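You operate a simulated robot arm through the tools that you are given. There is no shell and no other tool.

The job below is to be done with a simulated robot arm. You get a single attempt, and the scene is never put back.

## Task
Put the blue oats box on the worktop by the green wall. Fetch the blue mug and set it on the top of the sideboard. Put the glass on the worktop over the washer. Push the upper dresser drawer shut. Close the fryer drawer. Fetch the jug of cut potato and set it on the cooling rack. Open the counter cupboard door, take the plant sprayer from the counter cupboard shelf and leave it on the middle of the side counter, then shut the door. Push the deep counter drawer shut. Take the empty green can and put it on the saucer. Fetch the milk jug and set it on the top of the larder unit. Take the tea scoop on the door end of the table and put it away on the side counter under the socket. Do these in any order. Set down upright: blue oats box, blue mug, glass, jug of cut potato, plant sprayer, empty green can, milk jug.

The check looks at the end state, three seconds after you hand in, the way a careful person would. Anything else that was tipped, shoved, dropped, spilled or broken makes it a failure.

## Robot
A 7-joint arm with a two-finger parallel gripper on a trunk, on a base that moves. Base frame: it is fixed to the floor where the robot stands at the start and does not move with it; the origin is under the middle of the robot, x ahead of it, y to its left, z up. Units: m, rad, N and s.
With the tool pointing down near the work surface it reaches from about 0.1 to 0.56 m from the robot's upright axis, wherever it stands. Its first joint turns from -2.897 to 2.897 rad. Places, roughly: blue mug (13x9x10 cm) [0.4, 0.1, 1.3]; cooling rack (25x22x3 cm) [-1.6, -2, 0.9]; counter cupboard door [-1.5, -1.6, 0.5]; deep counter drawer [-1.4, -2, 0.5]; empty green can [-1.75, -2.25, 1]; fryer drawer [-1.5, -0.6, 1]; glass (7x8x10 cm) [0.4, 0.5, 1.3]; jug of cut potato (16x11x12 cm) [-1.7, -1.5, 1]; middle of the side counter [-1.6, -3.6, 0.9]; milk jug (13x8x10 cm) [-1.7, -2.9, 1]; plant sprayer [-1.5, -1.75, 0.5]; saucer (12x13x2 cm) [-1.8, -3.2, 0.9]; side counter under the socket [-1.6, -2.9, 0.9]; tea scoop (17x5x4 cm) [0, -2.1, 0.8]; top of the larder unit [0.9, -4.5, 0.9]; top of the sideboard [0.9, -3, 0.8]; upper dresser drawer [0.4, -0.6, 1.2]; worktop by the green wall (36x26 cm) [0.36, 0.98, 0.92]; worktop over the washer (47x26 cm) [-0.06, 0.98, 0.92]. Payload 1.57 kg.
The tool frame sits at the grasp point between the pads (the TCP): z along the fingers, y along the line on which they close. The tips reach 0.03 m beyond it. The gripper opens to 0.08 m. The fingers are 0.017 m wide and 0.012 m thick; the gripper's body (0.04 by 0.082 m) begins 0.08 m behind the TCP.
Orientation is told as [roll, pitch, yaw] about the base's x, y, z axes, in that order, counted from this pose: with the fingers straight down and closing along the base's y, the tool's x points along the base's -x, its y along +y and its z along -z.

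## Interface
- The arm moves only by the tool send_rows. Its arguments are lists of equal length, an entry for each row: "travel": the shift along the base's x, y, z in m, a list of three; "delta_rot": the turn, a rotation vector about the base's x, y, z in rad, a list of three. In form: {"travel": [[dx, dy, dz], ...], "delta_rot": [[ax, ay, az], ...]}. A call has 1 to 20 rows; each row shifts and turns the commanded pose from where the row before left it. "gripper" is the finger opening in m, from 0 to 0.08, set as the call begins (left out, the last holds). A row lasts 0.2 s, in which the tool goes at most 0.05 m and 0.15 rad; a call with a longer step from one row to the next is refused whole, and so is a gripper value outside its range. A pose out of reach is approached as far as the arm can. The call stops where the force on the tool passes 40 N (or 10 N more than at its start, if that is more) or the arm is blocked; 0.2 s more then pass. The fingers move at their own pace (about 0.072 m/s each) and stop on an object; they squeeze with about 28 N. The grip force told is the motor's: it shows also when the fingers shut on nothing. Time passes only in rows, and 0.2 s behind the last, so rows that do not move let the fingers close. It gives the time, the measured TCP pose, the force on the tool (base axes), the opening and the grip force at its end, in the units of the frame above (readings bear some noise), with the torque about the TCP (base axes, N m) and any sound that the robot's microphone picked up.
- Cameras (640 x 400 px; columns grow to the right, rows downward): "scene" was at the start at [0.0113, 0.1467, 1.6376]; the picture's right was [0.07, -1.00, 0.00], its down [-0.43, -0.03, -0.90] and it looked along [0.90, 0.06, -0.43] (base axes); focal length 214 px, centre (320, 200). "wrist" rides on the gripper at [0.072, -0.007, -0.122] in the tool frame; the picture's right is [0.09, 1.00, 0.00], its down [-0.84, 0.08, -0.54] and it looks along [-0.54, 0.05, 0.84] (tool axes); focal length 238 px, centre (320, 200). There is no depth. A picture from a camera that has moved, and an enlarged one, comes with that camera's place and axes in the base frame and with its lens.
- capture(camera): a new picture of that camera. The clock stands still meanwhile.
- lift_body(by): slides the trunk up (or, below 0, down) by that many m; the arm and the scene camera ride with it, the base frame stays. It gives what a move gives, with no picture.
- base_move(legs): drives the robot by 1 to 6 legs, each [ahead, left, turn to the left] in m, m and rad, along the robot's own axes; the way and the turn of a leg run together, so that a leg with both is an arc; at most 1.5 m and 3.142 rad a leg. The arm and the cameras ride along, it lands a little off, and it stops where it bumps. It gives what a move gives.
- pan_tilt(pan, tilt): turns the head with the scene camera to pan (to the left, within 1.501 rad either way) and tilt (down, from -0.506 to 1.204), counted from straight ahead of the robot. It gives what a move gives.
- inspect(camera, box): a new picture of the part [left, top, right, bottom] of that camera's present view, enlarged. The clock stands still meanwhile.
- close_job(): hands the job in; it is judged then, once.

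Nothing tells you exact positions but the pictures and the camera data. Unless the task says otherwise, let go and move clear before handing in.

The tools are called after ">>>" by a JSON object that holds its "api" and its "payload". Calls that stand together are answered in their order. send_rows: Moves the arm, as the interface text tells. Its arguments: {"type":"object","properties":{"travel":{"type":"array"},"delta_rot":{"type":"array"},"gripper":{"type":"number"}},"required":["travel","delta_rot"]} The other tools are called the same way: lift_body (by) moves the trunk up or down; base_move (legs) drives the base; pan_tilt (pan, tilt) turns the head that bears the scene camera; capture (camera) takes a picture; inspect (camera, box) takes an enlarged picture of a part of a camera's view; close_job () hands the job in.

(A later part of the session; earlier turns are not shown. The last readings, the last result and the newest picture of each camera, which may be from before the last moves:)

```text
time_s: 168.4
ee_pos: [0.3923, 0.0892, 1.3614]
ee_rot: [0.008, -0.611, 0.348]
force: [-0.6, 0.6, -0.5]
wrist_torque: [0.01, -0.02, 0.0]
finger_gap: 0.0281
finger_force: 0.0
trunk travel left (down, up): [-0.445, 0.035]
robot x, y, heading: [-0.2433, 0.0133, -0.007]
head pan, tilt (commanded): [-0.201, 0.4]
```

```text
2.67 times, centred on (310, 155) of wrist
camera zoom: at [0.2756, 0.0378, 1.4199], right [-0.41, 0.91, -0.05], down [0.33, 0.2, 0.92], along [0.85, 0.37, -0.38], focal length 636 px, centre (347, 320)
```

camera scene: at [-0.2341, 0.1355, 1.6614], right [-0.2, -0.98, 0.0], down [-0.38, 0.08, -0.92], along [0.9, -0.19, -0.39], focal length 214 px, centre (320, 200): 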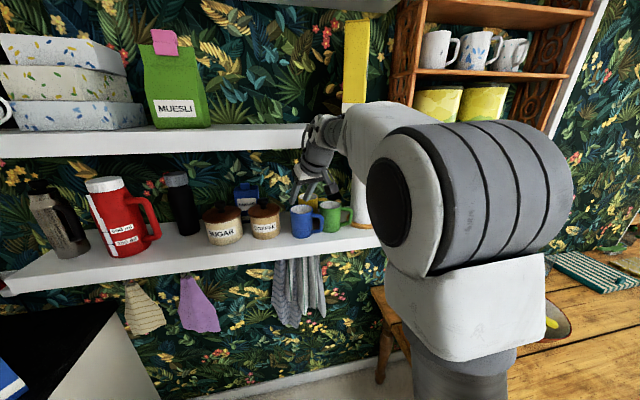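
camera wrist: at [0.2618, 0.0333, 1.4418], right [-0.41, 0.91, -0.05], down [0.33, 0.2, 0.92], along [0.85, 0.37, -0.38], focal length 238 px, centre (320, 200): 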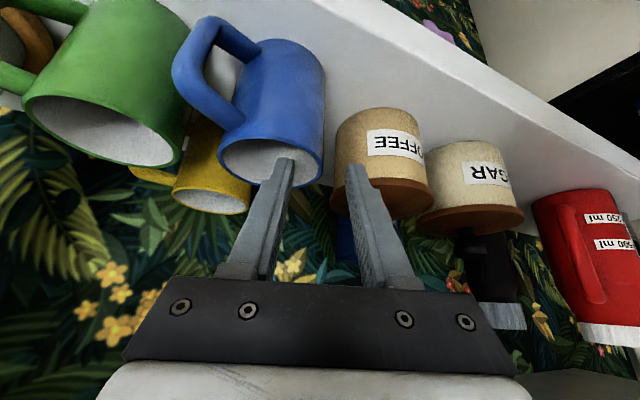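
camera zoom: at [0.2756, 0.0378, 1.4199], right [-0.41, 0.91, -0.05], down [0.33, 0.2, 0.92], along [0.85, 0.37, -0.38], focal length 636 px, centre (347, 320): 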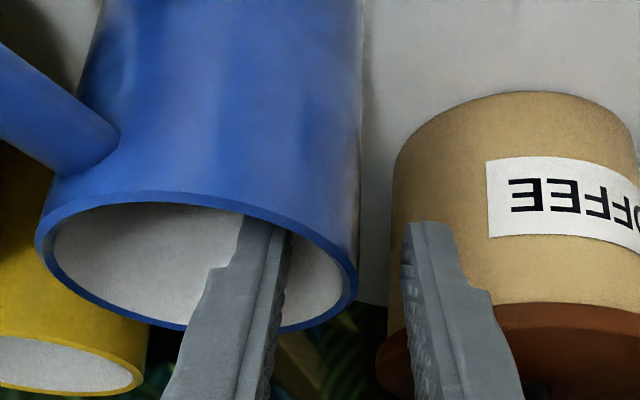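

>>> {"api": "send_rows", "payload": {"travel": [[0.0045, 0.0016, -0.007], [0.0045, 0.0016, -0.007]], "delta_rot": [[0, 0, 0], [0, 0, 0]]}}

>>> {"api": "inspect", "payload": {"camera": "wrist", "box": [220, 80, 400, 230]}}

```text
time_s: 169.0
ee_pos: [0.4023, 0.0925, 1.3472]
ee_rot: [0.007, -0.609, 0.348]
force: [0.0, -0.2, 0.2]
wrist_torque: [0.04, -0.01, 0.01]
finger_gap: 0.0281
finger_force: 0.1
trunk travel left (down, up): [-0.445, 0.035]
robot x, y, heading: [-0.2458, 0.0158, -0.007]
head pan, tilt (commanded): [-0.201, 0.4]
```

```text
2.67 times, centred on (310, 155) of wrist
camera zoom: at [0.2842, 0.0409, 1.4053], right [-0.41, 0.91, -0.05], down [0.33, 0.2, 0.92], along [0.85, 0.37, -0.38], focal length 636 px, centre (347, 320)
```

zoom: 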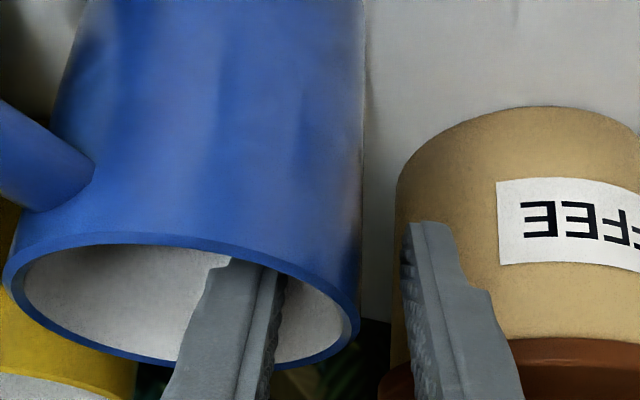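

The inner finger is about 24 mm inside the mug. Closing on the wall.

>>> {"api": "send_rows", "payload": {"travel": [[0, 0, 0], [0, 0, 0], [0, 0, 0]], "delta_rot": [[0, 0, 0], [0, 0, 0], [0, 0, 0]], "gripper": 0.0}}

>>> {"api": "capture", "payload": {"camera": "wrist"}}

```text
time_s: 169.8
ee_pos: [0.402, 0.0913, 1.3471]
ee_rot: [0.005, -0.613, 0.349]
force: [1.0, -2.2, 4.0]
wrist_torque: [-0.47, -0.03, 0.04]
finger_gap: 0.0043
finger_force: 24.6
trunk travel left (down, up): [-0.445, 0.035]
robot x, y, heading: [-0.245, 0.0109, -0.006]
head pan, tilt (commanded): [-0.201, 0.4]
```

```text
taken
camera wrist: at [0.2838, 0.0399, 1.4062], right [-0.41, 0.91, -0.05], down [0.33, 0.2, 0.93], along [0.85, 0.37, -0.38], focal length 238 px, centre (320, 200)
```

wrist: 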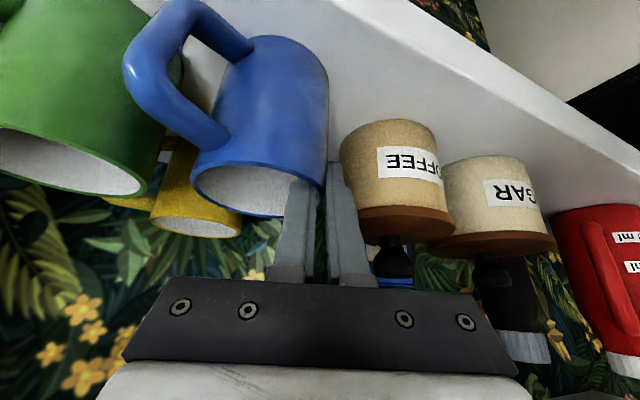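

The fingers hold the 4 mm wall. I'll lift gently and check.

>>> {"api": "send_rows", "payload": {"travel": [[0, 0, 0.01], [0, 0, 0.01]], "delta_rot": [[0, 0, 0], [0, 0, 0]]}}

>>> {"api": "capture", "payload": {"camera": "wrist"}}

>>> {"api": "capture", "payload": {"camera": "scene"}}

```text
time_s: 170.4
ee_pos: [0.4022, 0.0929, 1.3663]
ee_rot: [0.009, -0.612, 0.346]
force: [-0.4, 0.1, -2.8]
wrist_torque: [0.09, 0.05, 0.03]
finger_gap: 0.0036
finger_force: 24.2
trunk travel left (down, up): [-0.445, 0.035]
robot x, y, heading: [-0.2424, 0.0111, -0.002]
head pan, tilt (commanded): [-0.201, 0.4]
```

```text
taken
camera wrist: at [0.2839, 0.041, 1.4255], right [-0.41, 0.91, -0.04], down [0.33, 0.19, 0.92], along [0.85, 0.37, -0.38], focal length 238 px, centre (320, 200)
```

wrist: 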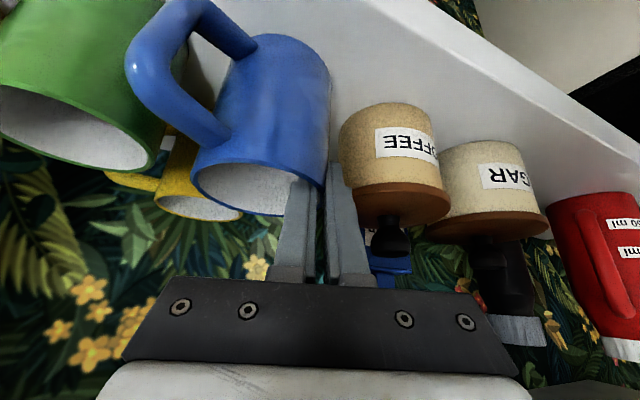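

```text
taken
camera scene: at [-0.234, 0.1356, 1.6613], right [-0.2, -0.98, 0.0], down [-0.38, 0.08, -0.92], along [0.9, -0.19, -0.39], focal length 214 px, centre (320, 200)
```

scene: 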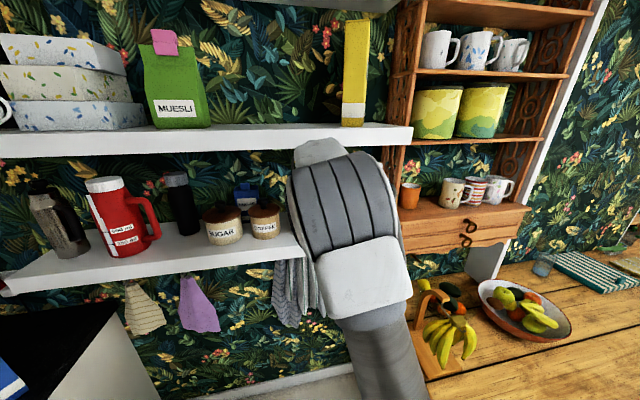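

The mug has lifted with the fingers, about 2.8 N of load. I'll raise it a bit more and back straight out with the base.

>>> {"api": "send_rows", "payload": {"travel": [[-0.003, 0, 0.012], [-0.005, 0, 0.012]], "delta_rot": [[0, 0, 0], [0, 0, 0]]}}

>>> {"api": "base_move", "payload": {"legs": [[-0.35, 0, 0]]}}

>>> {"api": "capture", "payload": {"camera": "wrist"}}

>>> {"api": "capture", "payload": {"camera": "scene"}}

```text
time_s: 171.0
ee_pos: [0.3934, 0.092, 1.3919]
ee_rot: [0.009, -0.61, 0.348]
force: [0.1, -0.1, -3.0]
wrist_torque: [0.09, -0.02, 0.0]
finger_gap: 0.0038
finger_force: 24.7
trunk travel left (down, up): [-0.445, 0.035]
robot x, y, heading: [-0.2493, 0.0168, -0.007]
head pan, tilt (commanded): [-0.201, 0.4]
```

```text
time_s: 173.8
ee_pos: [0.0468, 0.0921, 1.391]
ee_rot: [0.008, -0.611, 0.344]
force: [-0.1, 0.6, -3.6]
wrist_torque: [0.05, 0.03, -0.01]
finger_gap: 0.0037
finger_force: 25.0
trunk travel left (down, up): [-0.445, 0.035]
robot x, y, heading: [-0.5915, 0.0189, -0.008]
head pan, tilt (commanded): [-0.201, 0.4]
```

```text
taken
camera wrist: at [-0.0719, 0.0413, 1.4496], right [-0.41, 0.91, -0.05], down [0.33, 0.19, 0.92], along [0.85, 0.37, -0.38], focal length 238 px, centre (320, 200)
```

wrist: 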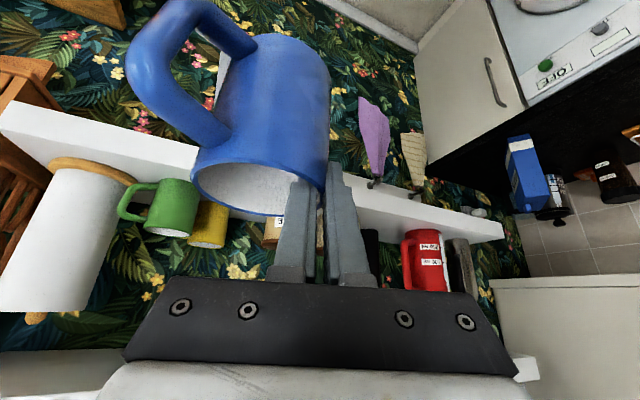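

```text
taken
camera scene: at [-0.5818, 0.1376, 1.6614], right [-0.21, -0.98, 0.0], down [-0.38, 0.08, -0.92], along [0.9, -0.19, -0.39], focal length 214 px, centre (320, 200)
```

scene: 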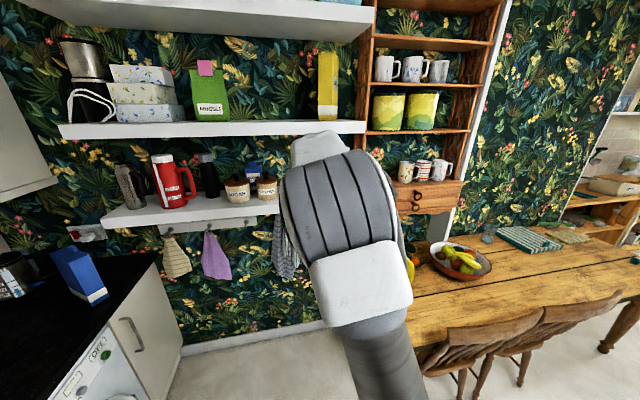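

The mug is secure and clear of everything. I'll turn to face down the room, shift to the middle of the aisle and look ahead before driving to the sideboard.

>>> {"api": "base_move", "payload": {"legs": [[0, 0, -1.563], [0, -0.2, 0]]}}

>>> {"api": "pan_tilt", "payload": {"pan": 0.4, "tilt": 0.3}}

>>> {"api": "capture", "payload": {"camera": "scene"}}

>>> {"api": "pan_tilt", "payload": {"pan": -0.6, "tilt": 0.4}}

>>> {"api": "capture", "payload": {"camera": "scene"}}

>>> {"api": "pan_tilt", "payload": {"pan": -1.3, "tilt": 0.4}}

>>> {"api": "capture", "payload": {"camera": "scene"}}

```text
time_s: 181.1
ee_pos: [-0.7162, -0.622, 1.3906]
ee_rot: [0.009, -0.61, -1.223]
force: [0.4, -0.1, -2.4]
wrist_torque: [0.07, -0.1, 0.01]
finger_gap: 0.0038
finger_force: 24.5
trunk travel left (down, up): [-0.445, 0.035]
robot x, y, heading: [-0.7949, 0.0177, -1.57]
head pan, tilt (commanded): [-0.201, 0.4]
```

```text
time_s: 182.1
ee_pos: [-0.715, -0.6222, 1.3899]
ee_rot: [0.008, -0.61, -1.223]
force: [-0.3, 0.1, -2.7]
wrist_torque: [0.02, -0.1, 0.01]
finger_gap: 0.0039
finger_force: 24.6
trunk travel left (down, up): [-0.445, 0.035]
robot x, y, heading: [-0.7923, 0.0168, -1.574]
head pan, tilt (commanded): [0.4, 0.3]
```

```text
taken
camera scene: at [-0.6185, 0.0101, 1.6706], right [-0.92, -0.39, 0.0], down [-0.11, 0.27, -0.96], along [0.37, -0.88, -0.3], focal length 214 px, centre (320, 200)
```

scene: 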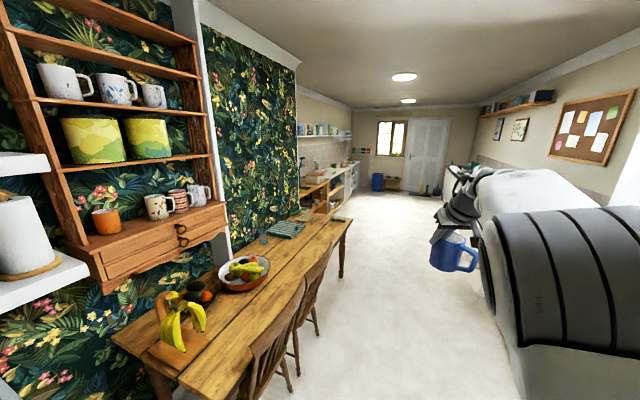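

```text
time_s: 183.4
ee_pos: [-0.7164, -0.6217, 1.3905]
ee_rot: [0.008, -0.611, -1.223]
force: [-0.5, 0.1, -2.7]
wrist_torque: [0.07, -0.11, 0.0]
finger_gap: 0.0037
finger_force: 25.1
trunk travel left (down, up): [-0.445, 0.035]
robot x, y, heading: [-0.7935, 0.0167, -1.577]
head pan, tilt (commanded): [-0.6, 0.4]
```

```text
taken
camera scene: at [-0.707, 0.02, 1.6614], right [-0.82, 0.57, 0.0], down [0.22, 0.32, -0.92], along [-0.52, -0.76, -0.39], focal length 214 px, centre (320, 200)
```

scene: 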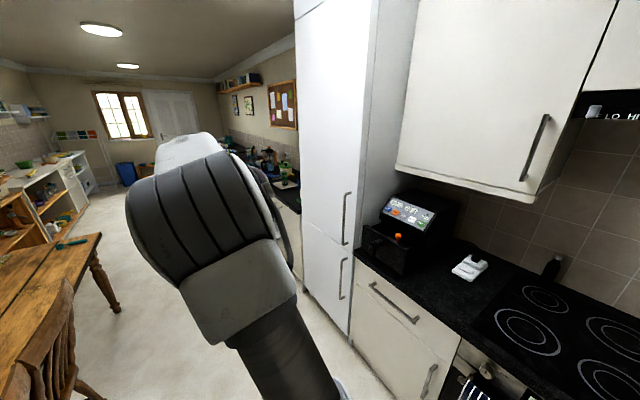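

```text
time_s: 184.4
ee_pos: [-0.7172, -0.6215, 1.3908]
ee_rot: [0.008, -0.612, -1.223]
force: [1.1, 0.1, -2.6]
wrist_torque: [0.06, -0.09, 0.0]
finger_gap: 0.0037
finger_force: 24.3
trunk travel left (down, up): [-0.445, 0.035]
robot x, y, heading: [-0.7943, 0.0185, -1.571]
head pan, tilt (commanded): [-1.3, 0.4]
```

```text
taken
camera scene: at [-0.7437, 0.0718, 1.6614], right [-0.26, 0.96, 0.0], down [0.38, 0.1, -0.92], along [-0.89, -0.24, -0.39], focal length 214 px, centre (320, 200)
```

scene: 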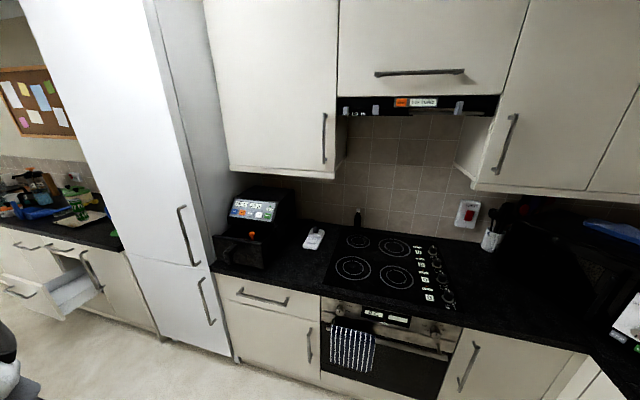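

The mug hangs in the gripper as expected; the fryer and hob are on the -x side, and the fridge stands before the long counter. I'll check the mug's uprightness, then drive on.

>>> {"api": "pan_tilt", "payload": {"pan": 0.4, "tilt": 0.3}}

>>> {"api": "inspect", "payload": {"camera": "scene", "box": [400, 160, 520, 300]}}

>>> {"api": "inspect", "payload": {"camera": "scene", "box": [260, 110, 460, 230]}}

```text
time_s: 186.2
ee_pos: [-0.7161, -0.6213, 1.3897]
ee_rot: [0.008, -0.611, -1.224]
force: [0.2, -0.3, -2.8]
wrist_torque: [0.08, -0.09, -0.03]
finger_gap: 0.0037
finger_force: 24.3
trunk travel left (down, up): [-0.445, 0.035]
robot x, y, heading: [-0.7919, 0.0165, -1.575]
head pan, tilt (commanded): [0.4, 0.3]
```

```text
2.86 times, centred on (460, 230) of scene
camera zoom: at [-0.6184, 0.0101, 1.6707], right [-0.92, -0.39, 0.0], down [-0.11, 0.27, -0.96], along [0.37, -0.88, -0.3], focal length 613 px, centre (-80, 114)
```

zoom: 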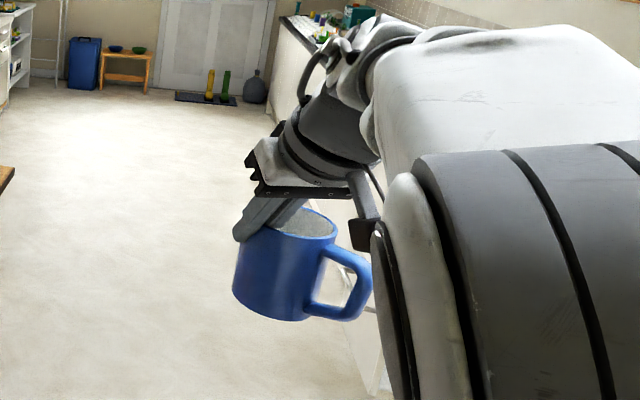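

```text
3.20 times, centred on (360, 170) of scene
camera zoom: at [-0.6184, 0.0101, 1.6707], right [-0.92, -0.39, 0.0], down [-0.11, 0.27, -0.96], along [0.37, -0.88, -0.3], focal length 686 px, centre (192, 296)
```

zoom: 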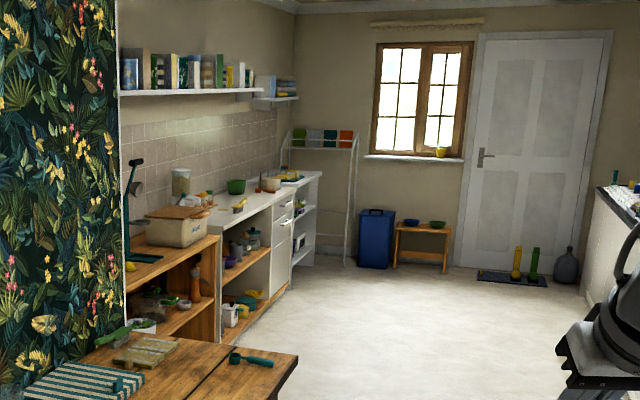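

The mug is upright in the grip. I can see the wooden sideboard and the white larder unit at the far left; I'll drive down the aisle in stages.

>>> {"api": "base_move", "payload": {"legs": [[1.2, 0, 0]]}}

>>> {"api": "capture", "payload": {"camera": "scene"}}

>>> {"api": "pan_tilt", "payload": {"pan": -0.9, "tilt": 0.6}}

>>> {"api": "capture", "payload": {"camera": "scene"}}

```text
time_s: 194.2
ee_pos: [-0.7165, -1.8211, 1.3907]
ee_rot: [0.008, -0.612, -1.221]
force: [0.5, 0.8, -2.8]
wrist_torque: [0.01, -0.12, 0.0]
finger_gap: 0.0039
finger_force: 24.8
trunk travel left (down, up): [-0.445, 0.035]
robot x, y, heading: [-0.7992, -1.1816, -1.575]
head pan, tilt (commanded): [0.4, 0.3]
```

```text
taken
camera scene: at [-0.6209, -1.1882, 1.6707], right [-0.92, -0.39, 0.0], down [-0.11, 0.27, -0.96], along [0.37, -0.88, -0.3], focal length 214 px, centre (320, 200)
```

scene: 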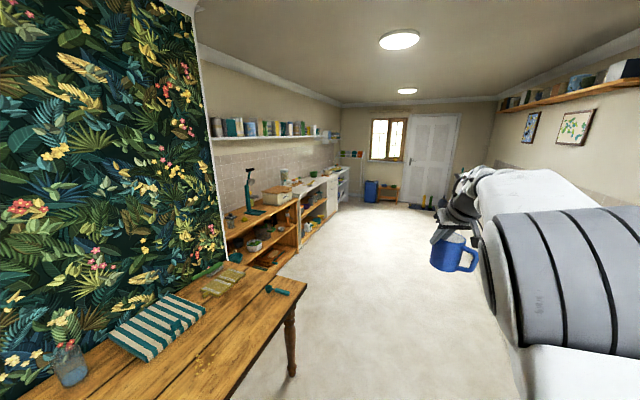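

```text
time_s: 195.7
ee_pos: [-0.7154, -1.8205, 1.3898]
ee_rot: [0.008, -0.612, -1.22]
force: [-0.2, -0.8, -3.5]
wrist_torque: [0.02, -0.07, 0.0]
finger_gap: 0.0039
finger_force: 25.0
trunk travel left (down, up): [-0.445, 0.035]
robot x, y, heading: [-0.7976, -1.1808, -1.571]
head pan, tilt (commanded): [-0.901, 0.6]
```

```text
taken
camera scene: at [-0.7264, -1.1569, 1.6432], right [-0.62, 0.78, 0.0], down [0.44, 0.35, -0.83], along [-0.65, -0.51, -0.56], focal length 214 px, centre (320, 200)
```

scene: 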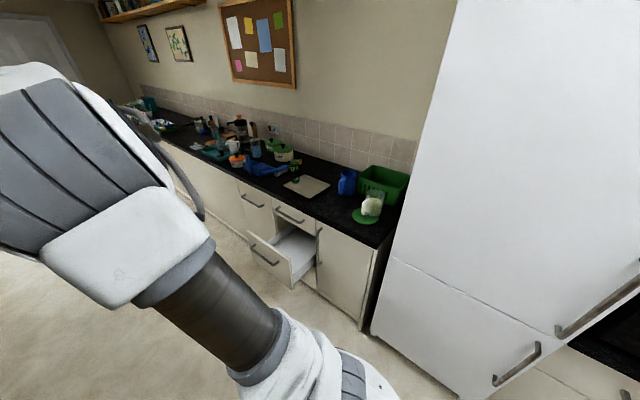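

The path is clear; the open deep drawer only protrudes to about x=-1.31. I'll drive on to level with the sideboard and look at its top.

>>> {"api": "base_move", "payload": {"legs": [[1.3, 0, 0]]}}

>>> {"api": "pan_tilt", "payload": {"pan": 1.0, "tilt": 0.4}}

>>> {"api": "capture", "payload": {"camera": "scene"}}

>>> {"api": "pan_tilt", "payload": {"pan": -0.8, "tilt": 0.5}}

>>> {"api": "capture", "payload": {"camera": "scene"}}

```text
time_s: 204.4
ee_pos: [-0.7263, -3.1234, 1.3908]
ee_rot: [0.01, -0.611, -1.227]
force: [-0.1, 0.0, -2.6]
wrist_torque: [0.02, -0.08, -0.01]
finger_gap: 0.004
finger_force: 25.1
trunk travel left (down, up): [-0.445, 0.035]
robot x, y, heading: [-0.8003, -2.4815, -1.578]
head pan, tilt (commanded): [-0.901, 0.6]
```

```text
time_s: 206.3
ee_pos: [-0.7253, -3.1233, 1.3921]
ee_rot: [0.009, -0.612, -1.226]
force: [-0.2, 0.1, -2.3]
wrist_torque: [0.04, -0.07, 0.0]
finger_gap: 0.0038
finger_force: 24.2
trunk travel left (down, up): [-0.445, 0.035]
robot x, y, heading: [-0.801, -2.4838, -1.576]
head pan, tilt (commanded): [1.0, 0.4]
```

```text
taken
camera scene: at [-0.5842, -2.4556, 1.6614], right [-0.55, -0.84, 0.0], down [-0.33, 0.21, -0.92], along [0.77, -0.5, -0.39], focal length 214 px, centre (320, 200)
```

scene: 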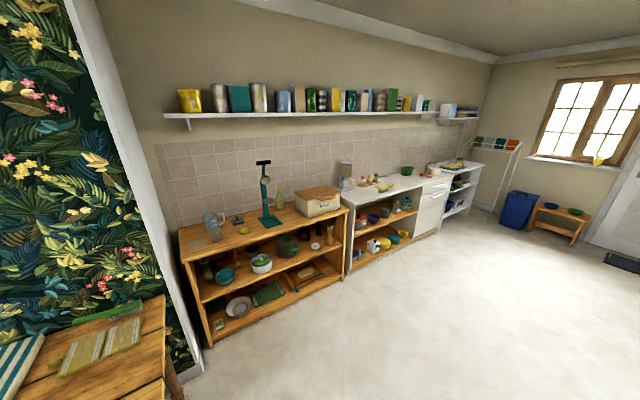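

```text
time_s: 208.1
ee_pos: [-0.7257, -3.1234, 1.3918]
ee_rot: [0.009, -0.611, -1.227]
force: [0.4, 0.2, -3.2]
wrist_torque: [0.02, -0.1, 0.02]
finger_gap: 0.0038
finger_force: 24.5
trunk travel left (down, up): [-0.445, 0.035]
robot x, y, heading: [-0.7986, -2.4852, -1.573]
head pan, tilt (commanded): [-0.799, 0.499]
```

```text
taken
camera scene: at [-0.7274, -2.468, 1.6523], right [-0.69, 0.72, 0.0], down [0.35, 0.33, -0.88], along [-0.63, -0.61, -0.48], focal length 214 px, centre (320, 200)
```

scene: 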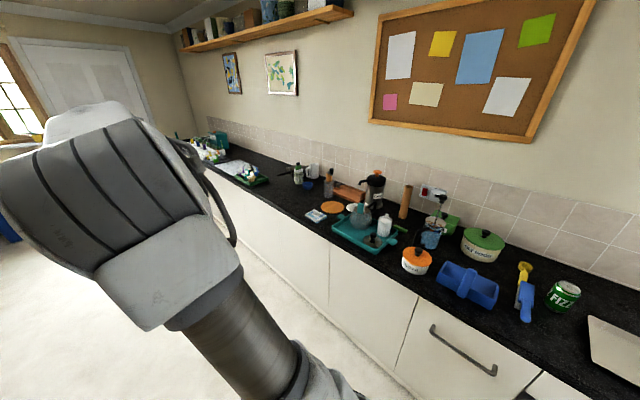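

The sideboard's top has a clear jug, small tap piece, teal stand, bottle and box toward the back. I'll zoom in to find a free spot near (0.9, -3.0).

>>> {"api": "pan_tilt", "payload": {"pan": 1.0, "tilt": 0.4}}

>>> {"api": "inspect", "payload": {"camera": "scene", "box": [160, 140, 380, 300]}}

```text
time_s: 209.9
ee_pos: [-0.7258, -3.1235, 1.3919]
ee_rot: [0.008, -0.611, -1.226]
force: [0.1, -0.1, -2.5]
wrist_torque: [0.03, -0.1, 0.02]
finger_gap: 0.0038
finger_force: 24.9
trunk travel left (down, up): [-0.445, 0.035]
robot x, y, heading: [-0.8028, -2.4832, -1.582]
head pan, tilt (commanded): [1.0, 0.4]
```

```text
2.50 times, centred on (270, 220) of scene
camera zoom: at [-0.5842, -2.4556, 1.6614], right [-0.55, -0.84, 0.0], down [-0.33, 0.21, -0.92], along [0.77, -0.5, -0.39], focal length 536 px, centre (445, 150)
```

zoom: 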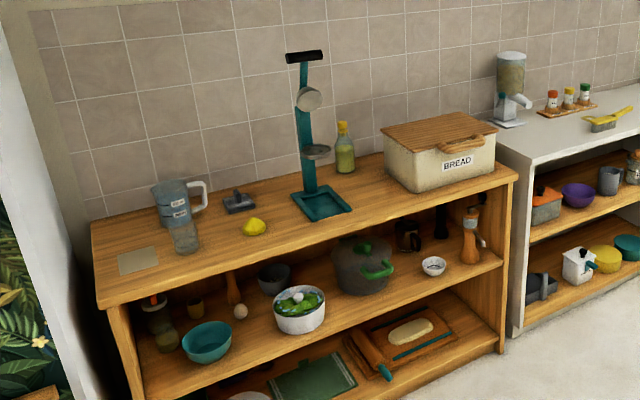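

There's a free patch between the teal press (ends near y=-3.08) and the bread box (starts near y=-3.30), around (0.86, -3.185). I'll drive there facing the sideboard.

>>> {"api": "base_move", "payload": {"legs": [[0.74, 0, 0], [0, 0, 1.58], [0.7, 0, 0]]}}

>>> {"api": "lift_body", "payload": {"by": -0.25}}

>>> {"api": "pan_tilt", "payload": {"pan": 0.1, "tilt": 0.5}}

>>> {"api": "capture", "payload": {"camera": "scene"}}

>>> {"api": "capture", "payload": {"camera": "wrist"}}

```text
time_s: 225.0
ee_pos: [0.534, -3.1294, 1.3903]
ee_rot: [0.008, -0.612, 0.358]
force: [0.0, -1.0, -2.4]
wrist_torque: [0.06, 0.02, -0.01]
finger_gap: 0.0039
finger_force: 24.9
trunk travel left (down, up): [-0.445, 0.035]
robot x, y, heading: [-0.1061, -3.2187, 0.008]
head pan, tilt (commanded): [1.0, 0.4]
```

```text
time_s: 227.5
ee_pos: [0.5328, -3.1296, 1.1399]
ee_rot: [0.008, -0.613, 0.358]
force: [-0.1, -0.3, -2.4]
wrist_torque: [0.09, 0.05, 0.01]
finger_gap: 0.004
finger_force: 24.5
trunk travel left (down, up): [-0.195, 0.285]
robot x, y, heading: [-0.1068, -3.213, 0.009]
head pan, tilt (commanded): [1.0, 0.4]
```

```text
time_s: 228.7
ee_pos: [0.5327, -3.1291, 1.1406]
ee_rot: [0.01, -0.611, 0.361]
force: [0.1, -0.1, -3.5]
wrist_torque: [0.1, 0.01, -0.03]
finger_gap: 0.0037
finger_force: 24.6
trunk travel left (down, up): [-0.195, 0.285]
robot x, y, heading: [-0.1029, -3.2185, 0.014]
head pan, tilt (commanded): [0.099, 0.499]
```

```text
taken
camera scene: at [-0.0961, -3.0673, 1.4023], right [0.11, -0.99, 0.0], down [-0.48, -0.05, -0.88], along [0.87, 0.1, -0.48], focal length 214 px, centre (320, 200)
```

scene: 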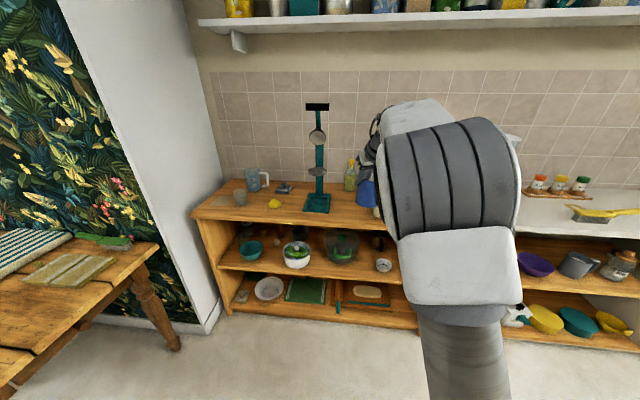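

```text
taken
camera wrist: at [0.4157, -3.1827, 1.1994], right [-0.43, 0.9, -0.05], down [0.32, 0.2, 0.92], along [0.84, 0.38, -0.38], focal length 238 px, centre (320, 200)
```

wrist: 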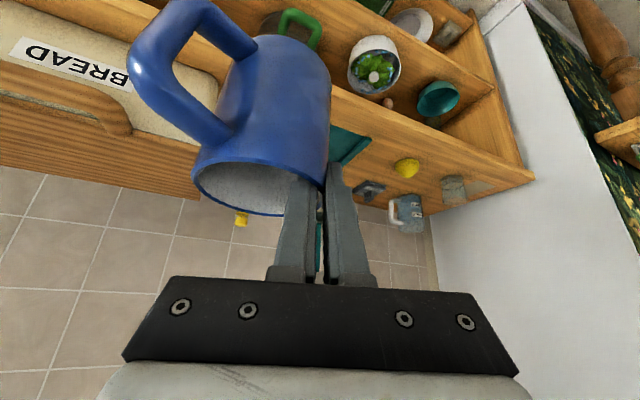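

Triangulating the press from both views puts the sideboard top at z≈0.85, with the free gap between y=-3.02 and y=-3.25. I'll aim the mug at (0.80, -3.125) and approach.

>>> {"api": "base_move", "payload": {"legs": [[0.22, 0.03, 0]]}}

>>> {"api": "lift_body", "payload": {"by": -0.1}}

>>> {"api": "capture", "payload": {"camera": "wrist"}}

>>> {"api": "capture", "payload": {"camera": "scene"}}

```text
time_s: 230.8
ee_pos: [0.7502, -3.0982, 1.1415]
ee_rot: [0.008, -0.611, 0.36]
force: [0.3, 0.4, -3.0]
wrist_torque: [0.11, 0.07, -0.01]
finger_gap: 0.0038
finger_force: 24.2
trunk travel left (down, up): [-0.195, 0.285]
robot x, y, heading: [0.1176, -3.1851, 0.007]
head pan, tilt (commanded): [0.099, 0.499]
```

```text
time_s: 232.1
ee_pos: [0.751, -3.0981, 1.0404]
ee_rot: [0.01, -0.611, 0.36]
force: [-0.5, 0.6, -3.1]
wrist_torque: [0.12, 0.03, -0.03]
finger_gap: 0.0038
finger_force: 24.2
trunk travel left (down, up): [-0.095, 0.385]
robot x, y, heading: [0.1106, -3.1876, 0.007]
head pan, tilt (commanded): [0.099, 0.499]
```

```text
taken
camera wrist: at [0.6332, -3.1508, 1.0995], right [-0.43, 0.9, -0.05], down [0.32, 0.2, 0.92], along [0.84, 0.38, -0.38], focal length 238 px, centre (320, 200)
```

wrist: 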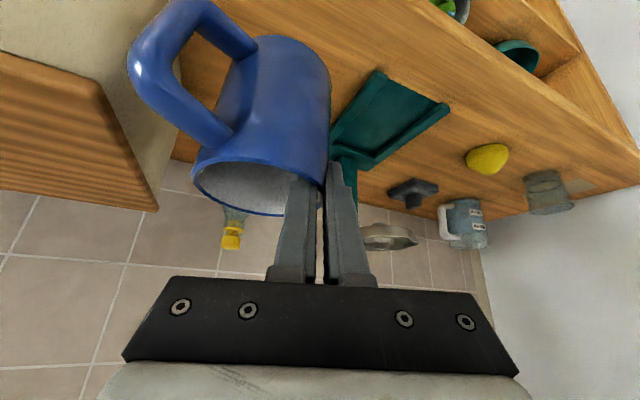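

```text
taken
camera scene: at [0.1215, -3.0354, 1.3023], right [0.11, -0.99, 0.0], down [-0.48, -0.05, -0.88], along [0.87, 0.1, -0.48], focal length 214 px, centre (320, 200)
```

scene: 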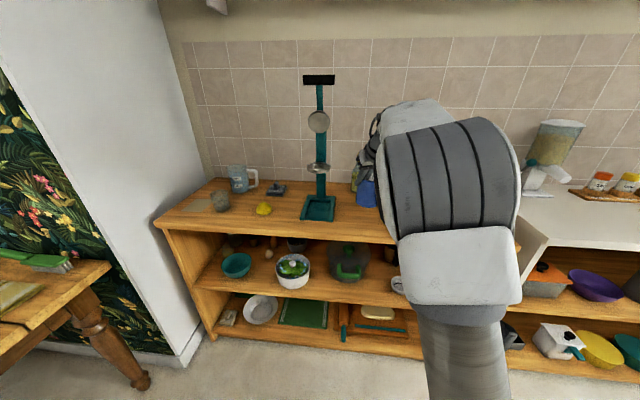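

The press base corner is at (0.79, -3.01) and the bread box lid edge at y≈-3.22. I'll nudge the mug to be centred between them and lower it.

>>> {"api": "send_rows", "payload": {"travel": [[0.01, 0.008, 0], [0.01, 0.008, 0]], "delta_rot": [[0, 0, 0], [0, 0, 0]]}}

>>> {"api": "lift_body", "payload": {"by": -0.075}}

>>> {"api": "capture", "payload": {"camera": "wrist"}}

>>> {"api": "send_rows", "payload": {"travel": [[0, 0, -0.006], [0, 0, -0.006]], "delta_rot": [[0, 0, 0], [0, 0, 0]]}}

```text
time_s: 232.7
ee_pos: [0.7695, -3.0821, 1.0407]
ee_rot: [0.01, -0.611, 0.36]
force: [-0.3, -0.1, -2.9]
wrist_torque: [0.1, 0.05, 0.01]
finger_gap: 0.004
finger_force: 24.7
trunk travel left (down, up): [-0.095, 0.385]
robot x, y, heading: [0.1127, -3.1836, 0.009]
head pan, tilt (commanded): [0.099, 0.499]
```

```text
time_s: 233.8
ee_pos: [0.7703, -3.0817, 0.9651]
ee_rot: [0.009, -0.611, 0.358]
force: [0.2, 0.3, -1.9]
wrist_torque: [0.11, 0.02, 0.0]
finger_gap: 0.0038
finger_force: 24.5
trunk travel left (down, up): [-0.02, 0.46]
robot x, y, heading: [0.1162, -3.1821, 0.009]
head pan, tilt (commanded): [0.099, 0.499]
```

```text
taken
camera wrist: at [0.6531, -3.1351, 1.0241], right [-0.43, 0.9, -0.05], down [0.32, 0.2, 0.92], along [0.84, 0.38, -0.38], focal length 238 px, centre (320, 200)
```

wrist: 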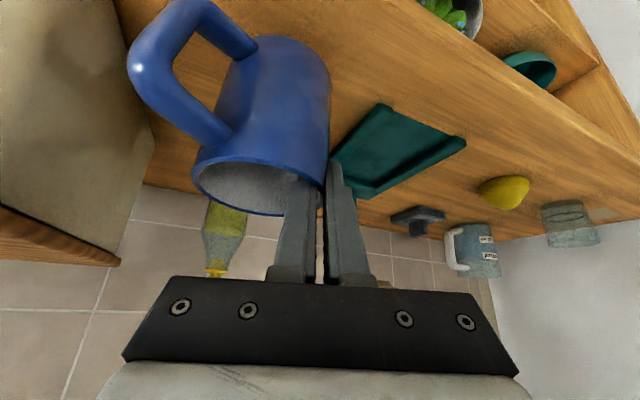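

```text
time_s: 234.4
ee_pos: [0.771, -3.0818, 0.9527]
ee_rot: [0.009, -0.611, 0.361]
force: [0.4, 0.6, -1.5]
wrist_torque: [0.11, 0.05, -0.04]
finger_gap: 0.0037
finger_force: 24.6
trunk travel left (down, up): [-0.02, 0.46]
robot x, y, heading: [0.1132, -3.1864, 0.004]
head pan, tilt (commanded): [0.099, 0.499]
```

>>> {"api": "send_rows", "payload": {"travel": [[0, 0, -0.004]], "delta_rot": [[0, 0, 0]]}}

>>> {"api": "send_rows", "payload": {"travel": [[0, 0, -0.004]], "delta_rot": [[0, 0, 0]]}}

>>> {"api": "send_rows", "payload": {"travel": [[0, 0, -0.003]], "delta_rot": [[0, 0, 0]]}}

```text
time_s: 234.8
ee_pos: [0.77, -3.0825, 0.9492]
ee_rot: [0.009, -0.61, 0.36]
force: [-0.5, 0.0, -2.0]
wrist_torque: [0.1, 0.02, -0.02]
finger_gap: 0.0039
finger_force: 25.0
trunk travel left (down, up): [-0.02, 0.46]
robot x, y, heading: [0.1103, -3.1828, 0.011]
head pan, tilt (commanded): [0.099, 0.499]
```

```text
time_s: 235.2
ee_pos: [0.7702, -3.0821, 0.9455]
ee_rot: [0.009, -0.61, 0.362]
force: [-0.2, -0.6, -2.1]
wrist_torque: [0.09, 0.01, -0.01]
finger_gap: 0.0037
finger_force: 25.1
trunk travel left (down, up): [-0.02, 0.46]
robot x, y, heading: [0.1127, -3.1858, 0.014]
head pan, tilt (commanded): [0.099, 0.499]
```

```text
time_s: 235.6
ee_pos: [0.7699, -3.082, 0.942]
ee_rot: [0.009, -0.611, 0.36]
force: [0.2, 0.2, -2.1]
wrist_torque: [0.09, 0.02, 0.02]
finger_gap: 0.0035
finger_force: 24.8
trunk travel left (down, up): [-0.02, 0.46]
robot x, y, heading: [0.1133, -3.1817, 0.004]
head pan, tilt (commanded): [0.099, 0.499]
```

>>> {"api": "send_rows", "payload": {"travel": [[0, 0, -0.004]], "delta_rot": [[0, 0, 0]]}}

>>> {"api": "send_rows", "payload": {"travel": [[0, 0, -0.004]], "delta_rot": [[0, 0, 0]]}}

>>> {"api": "send_rows", "payload": {"travel": [[0, 0, -0.003]], "delta_rot": [[0, 0, 0]]}}

>>> {"api": "inspect", "payload": {"camera": "wrist", "box": [160, 20, 400, 220]}}

```text
time_s: 236.0
ee_pos: [0.7706, -3.0808, 0.9377]
ee_rot: [0.011, -0.61, 0.36]
force: [0.7, 0.4, -1.9]
wrist_torque: [0.12, 0.04, -0.02]
finger_gap: 0.0041
finger_force: 24.4
trunk travel left (down, up): [-0.02, 0.46]
robot x, y, heading: [0.1144, -3.1846, 0.008]
head pan, tilt (commanded): [0.099, 0.499]
```

```text
time_s: 236.4
ee_pos: [0.7711, -3.081, 0.9348]
ee_rot: [0.008, -0.612, 0.36]
force: [-1.1, 0.8, 0.9]
wrist_torque: [-0.1, 0.13, -0.04]
finger_gap: 0.0036
finger_force: 24.8
trunk travel left (down, up): [-0.02, 0.46]
robot x, y, heading: [0.1154, -3.1886, 0.011]
head pan, tilt (commanded): [0.099, 0.499]
```

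```text
time_s: 236.8
ee_pos: [0.7698, -3.0817, 0.9346]
ee_rot: [0.007, -0.616, 0.364]
force: [-5.5, 3.0, 13.3]
wrist_torque: [-0.59, 0.52, -0.31]
finger_gap: 0.0036
finger_force: 25.1
trunk travel left (down, up): [-0.02, 0.46]
robot x, y, heading: [0.1151, -3.1832, 0.012]
head pan, tilt (commanded): [0.099, 0.499]
```

```text
2.00 times, centred on (280, 120) of wrist
camera zoom: at [0.6519, -3.1342, 0.9928], right [-0.43, 0.9, -0.05], down [0.32, 0.2, 0.93], along [0.85, 0.38, -0.37], focal length 477 px, centre (400, 360)
```

zoom: 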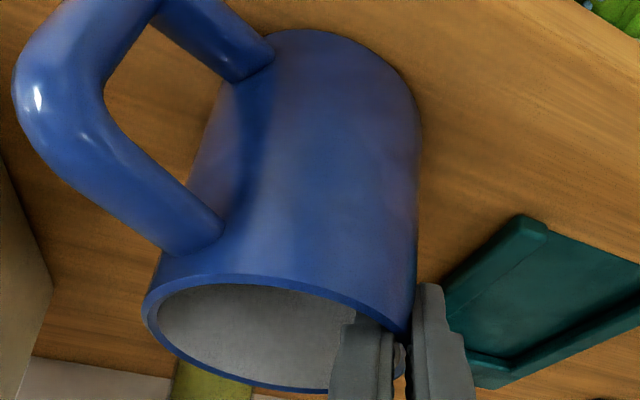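

The mug is on the sideboard top (contact at TCP z=0.935). I'll ease off 2 mm, open just enough to free the wall, and check.

>>> {"api": "send_rows", "payload": {"travel": [[0, 0, 0.0025]], "delta_rot": [[0, 0, 0]]}}

>>> {"api": "send_rows", "payload": {"travel": [[0, 0, 0], [0, 0, 0]], "delta_rot": [[0, 0, 0], [0, 0, 0]], "gripper": 0.028}}

>>> {"api": "capture", "payload": {"camera": "wrist"}}

```text
time_s: 237.2
ee_pos: [0.7705, -3.0804, 0.934]
ee_rot: [0.008, -0.612, 0.361]
force: [-2.5, 3.0, 10.6]
wrist_torque: [-0.27, 0.19, -0.15]
finger_gap: 0.0039
finger_force: 24.5
trunk travel left (down, up): [-0.02, 0.46]
robot x, y, heading: [0.1129, -3.1847, 0.012]
head pan, tilt (commanded): [0.099, 0.499]
```

```text
time_s: 237.8
ee_pos: [0.77, -3.0816, 0.9336]
ee_rot: [0.009, -0.61, 0.359]
force: [1.0, 0.3, -0.1]
wrist_torque: [0.01, 0.01, -0.01]
finger_gap: 0.028
finger_force: 0.0
trunk travel left (down, up): [-0.02, 0.46]
robot x, y, heading: [0.1104, -3.185, 0.009]
head pan, tilt (commanded): [0.099, 0.499]
```

```text
taken
camera wrist: at [0.6529, -3.1349, 0.9922], right [-0.43, 0.9, -0.05], down [0.33, 0.2, 0.92], along [0.84, 0.38, -0.38], focal length 238 px, centre (320, 200)
```

wrist: 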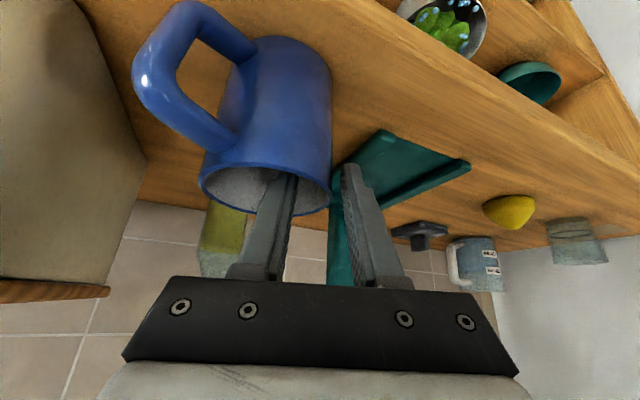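

The mug stands free. I'll withdraw back along the finger direction.

>>> {"api": "send_rows", "payload": {"travel": [[-0.0107, -0.004, 0.0164], [-0.0134, -0.005, 0.0205], [-0.0161, -0.006, 0.0246], [-0.0215, -0.008, 0.0328], [-0.0215, -0.008, 0.0328]], "delta_rot": [[0, 0, 0], [0, 0, 0], [0, 0, 0], [0, 0, 0], [0, 0, 0]]}}

>>> {"api": "capture", "payload": {"camera": "wrist"}}

>>> {"api": "base_move", "payload": {"legs": [[-0.5, 0, 0]]}}

>>> {"api": "capture", "payload": {"camera": "scene"}}

```text
time_s: 239.0
ee_pos: [0.687, -3.1122, 1.0633]
ee_rot: [0.009, -0.61, 0.359]
force: [1.4, -0.6, -0.4]
wrist_torque: [-0.01, 0.0, 0.02]
finger_gap: 0.0279
finger_force: 0.1
trunk travel left (down, up): [-0.02, 0.46]
robot x, y, heading: [0.1115, -3.1849, 0.012]
head pan, tilt (commanded): [0.099, 0.499]
```

```text
taken
camera wrist: at [0.5698, -3.1653, 1.1211], right [-0.43, 0.9, -0.04], down [0.33, 0.2, 0.92], along [0.84, 0.38, -0.38], focal length 238 px, centre (320, 200)
```

wrist: 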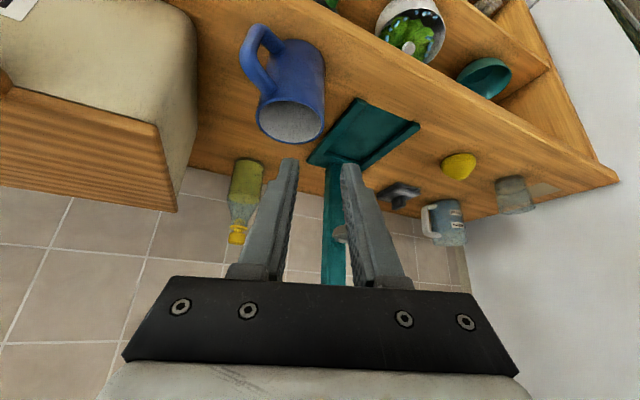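

```text
time_s: 242.8
ee_pos: [0.1865, -3.1188, 1.0615]
ee_rot: [0.011, -0.612, 0.356]
force: [0.2, -0.2, 0.1]
wrist_torque: [-0.02, -0.01, 0.0]
finger_gap: 0.0279
finger_force: 0.1
trunk travel left (down, up): [-0.02, 0.46]
robot x, y, heading: [-0.389, -3.1897, 0.007]
head pan, tilt (commanded): [0.099, 0.499]
```

```text
taken
camera scene: at [-0.3794, -3.0392, 1.2273], right [0.1, -0.99, 0.0], down [-0.48, -0.05, -0.88], along [0.87, 0.09, -0.48], focal length 214 px, centre (320, 200)
```

scene: 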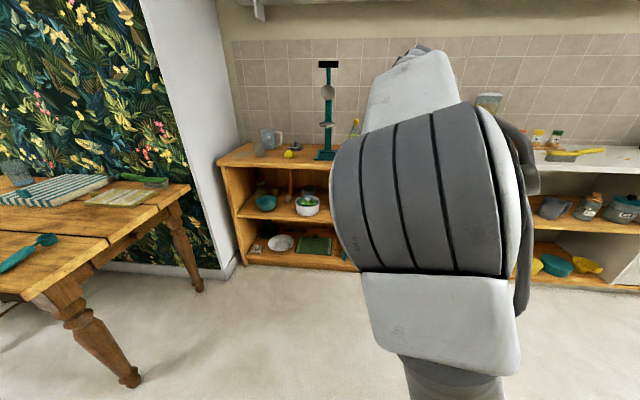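

The mug is upright on the sideboard. Now I'll turn around to survey the side counter with the trunk raised.

>>> {"api": "base_move", "payload": {"legs": [[-0.2, 0, 0], [0, 0, -3.13]]}}

>>> {"api": "lift_body", "payload": {"by": 0.35}}

>>> {"api": "pan_tilt", "payload": {"pan": 0.6, "tilt": 0.5}}

>>> {"api": "capture", "payload": {"camera": "scene"}}

>>> {"api": "pan_tilt", "payload": {"pan": -0.6, "tilt": 0.5}}

>>> {"api": "capture", "payload": {"camera": "scene"}}

>>> {"api": "pan_tilt", "payload": {"pan": 0.1, "tilt": 0.5}}

>>> {"api": "capture", "payload": {"camera": "scene"}}

```text
time_s: 254.6
ee_pos: [-1.1589, -3.282, 1.0626]
ee_rot: [0.009, -0.61, -2.748]
force: [0.3, -0.7, -0.6]
wrist_torque: [-0.01, -0.01, 0.01]
finger_gap: 0.028
finger_force: 0.0
trunk travel left (down, up): [-0.02, 0.46]
robot x, y, heading: [-0.5893, -3.1859, -3.094]
head pan, tilt (commanded): [0.099, 0.499]
```

```text
time_s: 258.0
ee_pos: [-1.1594, -3.283, 1.4121]
ee_rot: [0.009, -0.611, -2.746]
force: [0.3, 0.1, -0.2]
wrist_torque: [0.03, -0.01, 0.0]
finger_gap: 0.0279
finger_force: 0.1
trunk travel left (down, up): [-0.37, 0.11]
robot x, y, heading: [-0.5877, -3.1885, -3.096]
head pan, tilt (commanded): [0.099, 0.499]
```

```text
time_s: 258.9
ee_pos: [-1.159, -3.2822, 1.412]
ee_rot: [0.009, -0.611, -2.745]
force: [0.5, -0.2, 0.1]
wrist_torque: [-0.01, 0.0, -0.01]
finger_gap: 0.0281
finger_force: 0.1
trunk travel left (down, up): [-0.37, 0.11]
robot x, y, heading: [-0.5882, -3.1899, -3.097]
head pan, tilt (commanded): [0.6, 0.499]
```

```text
taken
camera scene: at [-0.5744, -3.3803, 1.5773], right [-0.6, 0.8, 0.0], down [0.38, 0.29, -0.88], along [-0.7, -0.53, -0.48], focal length 214 px, centre (320, 200)
```

scene: 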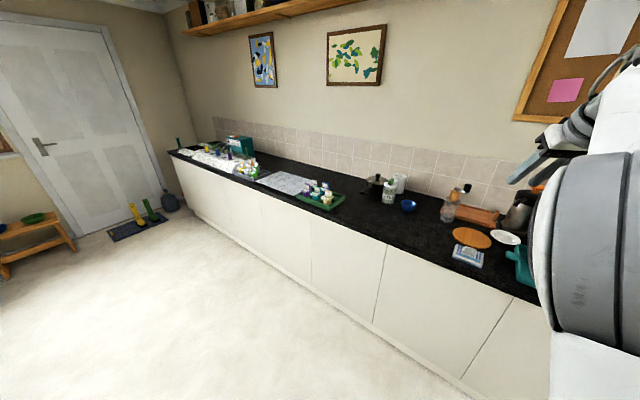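

```text
time_s: 260.3
ee_pos: [-1.1583, -3.2811, 1.4126]
ee_rot: [0.008, -0.612, -2.745]
force: [0.2, 0.5, 0.7]
wrist_torque: [0.01, -0.01, 0.02]
finger_gap: 0.0281
finger_force: 0.0
trunk travel left (down, up): [-0.37, 0.11]
robot x, y, heading: [-0.5869, -3.1916, -3.097]
head pan, tilt (commanded): [-0.6, 0.499]
```

```text
taken
camera scene: at [-0.5789, -3.2777, 1.5773], right [0.53, 0.85, 0.0], down [0.41, -0.25, -0.88], along [-0.75, 0.46, -0.48], focal length 214 px, centre (320, 200)
```

scene: 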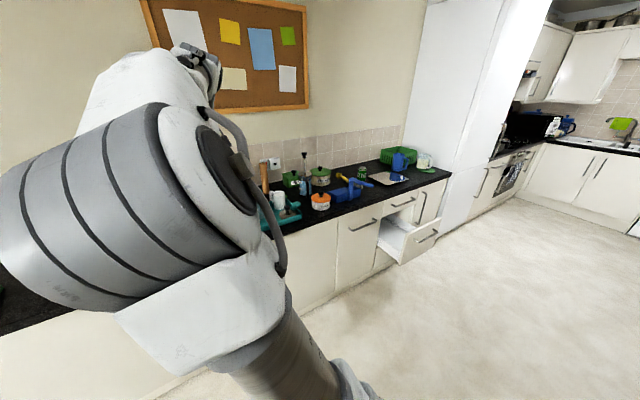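

```text
time_s: 261.4
ee_pos: [-1.1593, -3.2814, 1.4136]
ee_rot: [0.009, -0.609, -2.747]
force: [-0.6, 0.4, 0.0]
wrist_torque: [0.02, 0.0, 0.01]
finger_gap: 0.0281
finger_force: 0.0
trunk travel left (down, up): [-0.37, 0.11]
robot x, y, heading: [-0.5859, -3.1914, -3.103]
head pan, tilt (commanded): [0.099, 0.499]
```

```text
taken
camera scene: at [-0.5917, -3.3387, 1.5773], right [-0.14, 0.99, 0.0], down [0.47, 0.07, -0.88], along [-0.87, -0.13, -0.48], focal length 214 px, centre (320, 200)
```

scene: 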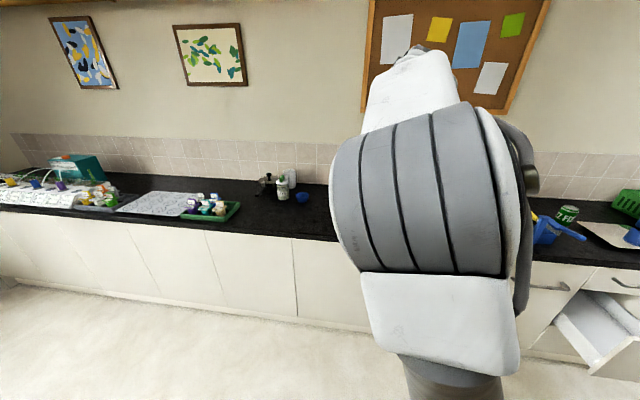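

The arm blocks the central view. I'll turn the base right and pan the head left to see the section of counter around the socket.

>>> {"api": "base_move", "payload": {"legs": [[0, 0, -1.0]]}}

>>> {"api": "pan_tilt", "payload": {"pan": 0.9, "tilt": 0.5}}

>>> {"api": "capture", "payload": {"camera": "scene"}}

>>> {"api": "inspect", "payload": {"camera": "scene", "box": [200, 120, 440, 270]}}

>>> {"api": "inspect", "payload": {"camera": "scene", "box": [400, 120, 640, 270]}}

```text
time_s: 265.2
ee_pos: [-0.9765, -2.7607, 1.4111]
ee_rot: [0.008, -0.61, 2.541]
force: [-1.2, -0.5, 0.2]
wrist_torque: [-0.04, -0.03, -0.03]
finger_gap: 0.0281
finger_force: 0.1
trunk travel left (down, up): [-0.37, 0.11]
robot x, y, heading: [-0.5865, -3.1913, 2.185]
head pan, tilt (commanded): [0.099, 0.499]
```

```text
time_s: 266.3
ee_pos: [-0.9754, -2.7603, 1.4119]
ee_rot: [0.009, -0.611, 2.541]
force: [0.1, 0.4, -0.1]
wrist_torque: [0.02, 0.01, -0.02]
finger_gap: 0.028
finger_force: 0.0
trunk travel left (down, up): [-0.37, 0.11]
robot x, y, heading: [-0.5863, -3.1887, 2.187]
head pan, tilt (commanded): [0.901, 0.499]
```

```text
taken
camera scene: at [-0.7463, -3.331, 1.5773], right [0.05, 1.0, 0.0], down [0.48, -0.03, -0.88], along [-0.88, 0.05, -0.48], focal length 214 px, centre (320, 200)
```

scene: 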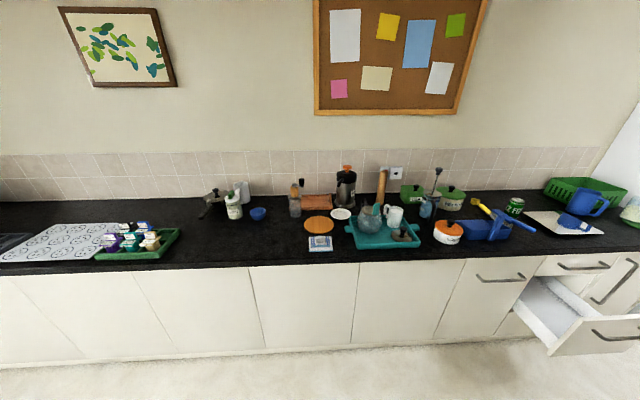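

```text
2.67 times, centred on (320, 195) of scene
camera zoom: at [-0.7463, -3.331, 1.5773], right [0.05, 1.0, 0.0], down [0.48, -0.03, -0.88], along [-0.88, 0.05, -0.48], focal length 572 px, centre (320, 213)
```

zoom: 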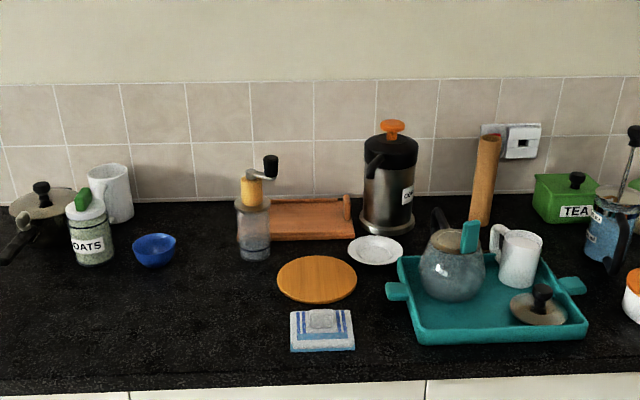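

```text
2.67 times, centred on (520, 195) of scene
camera zoom: at [-0.7463, -3.331, 1.5773], right [0.05, 1.0, 0.0], down [0.48, -0.03, -0.88], along [-0.88, 0.05, -0.48], focal length 572 px, centre (-213, 213)
```

zoom: 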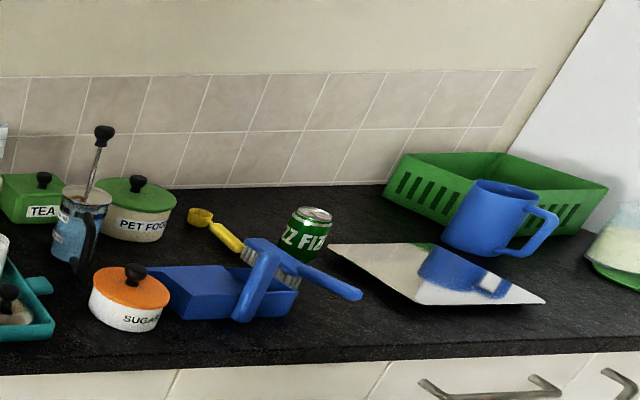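

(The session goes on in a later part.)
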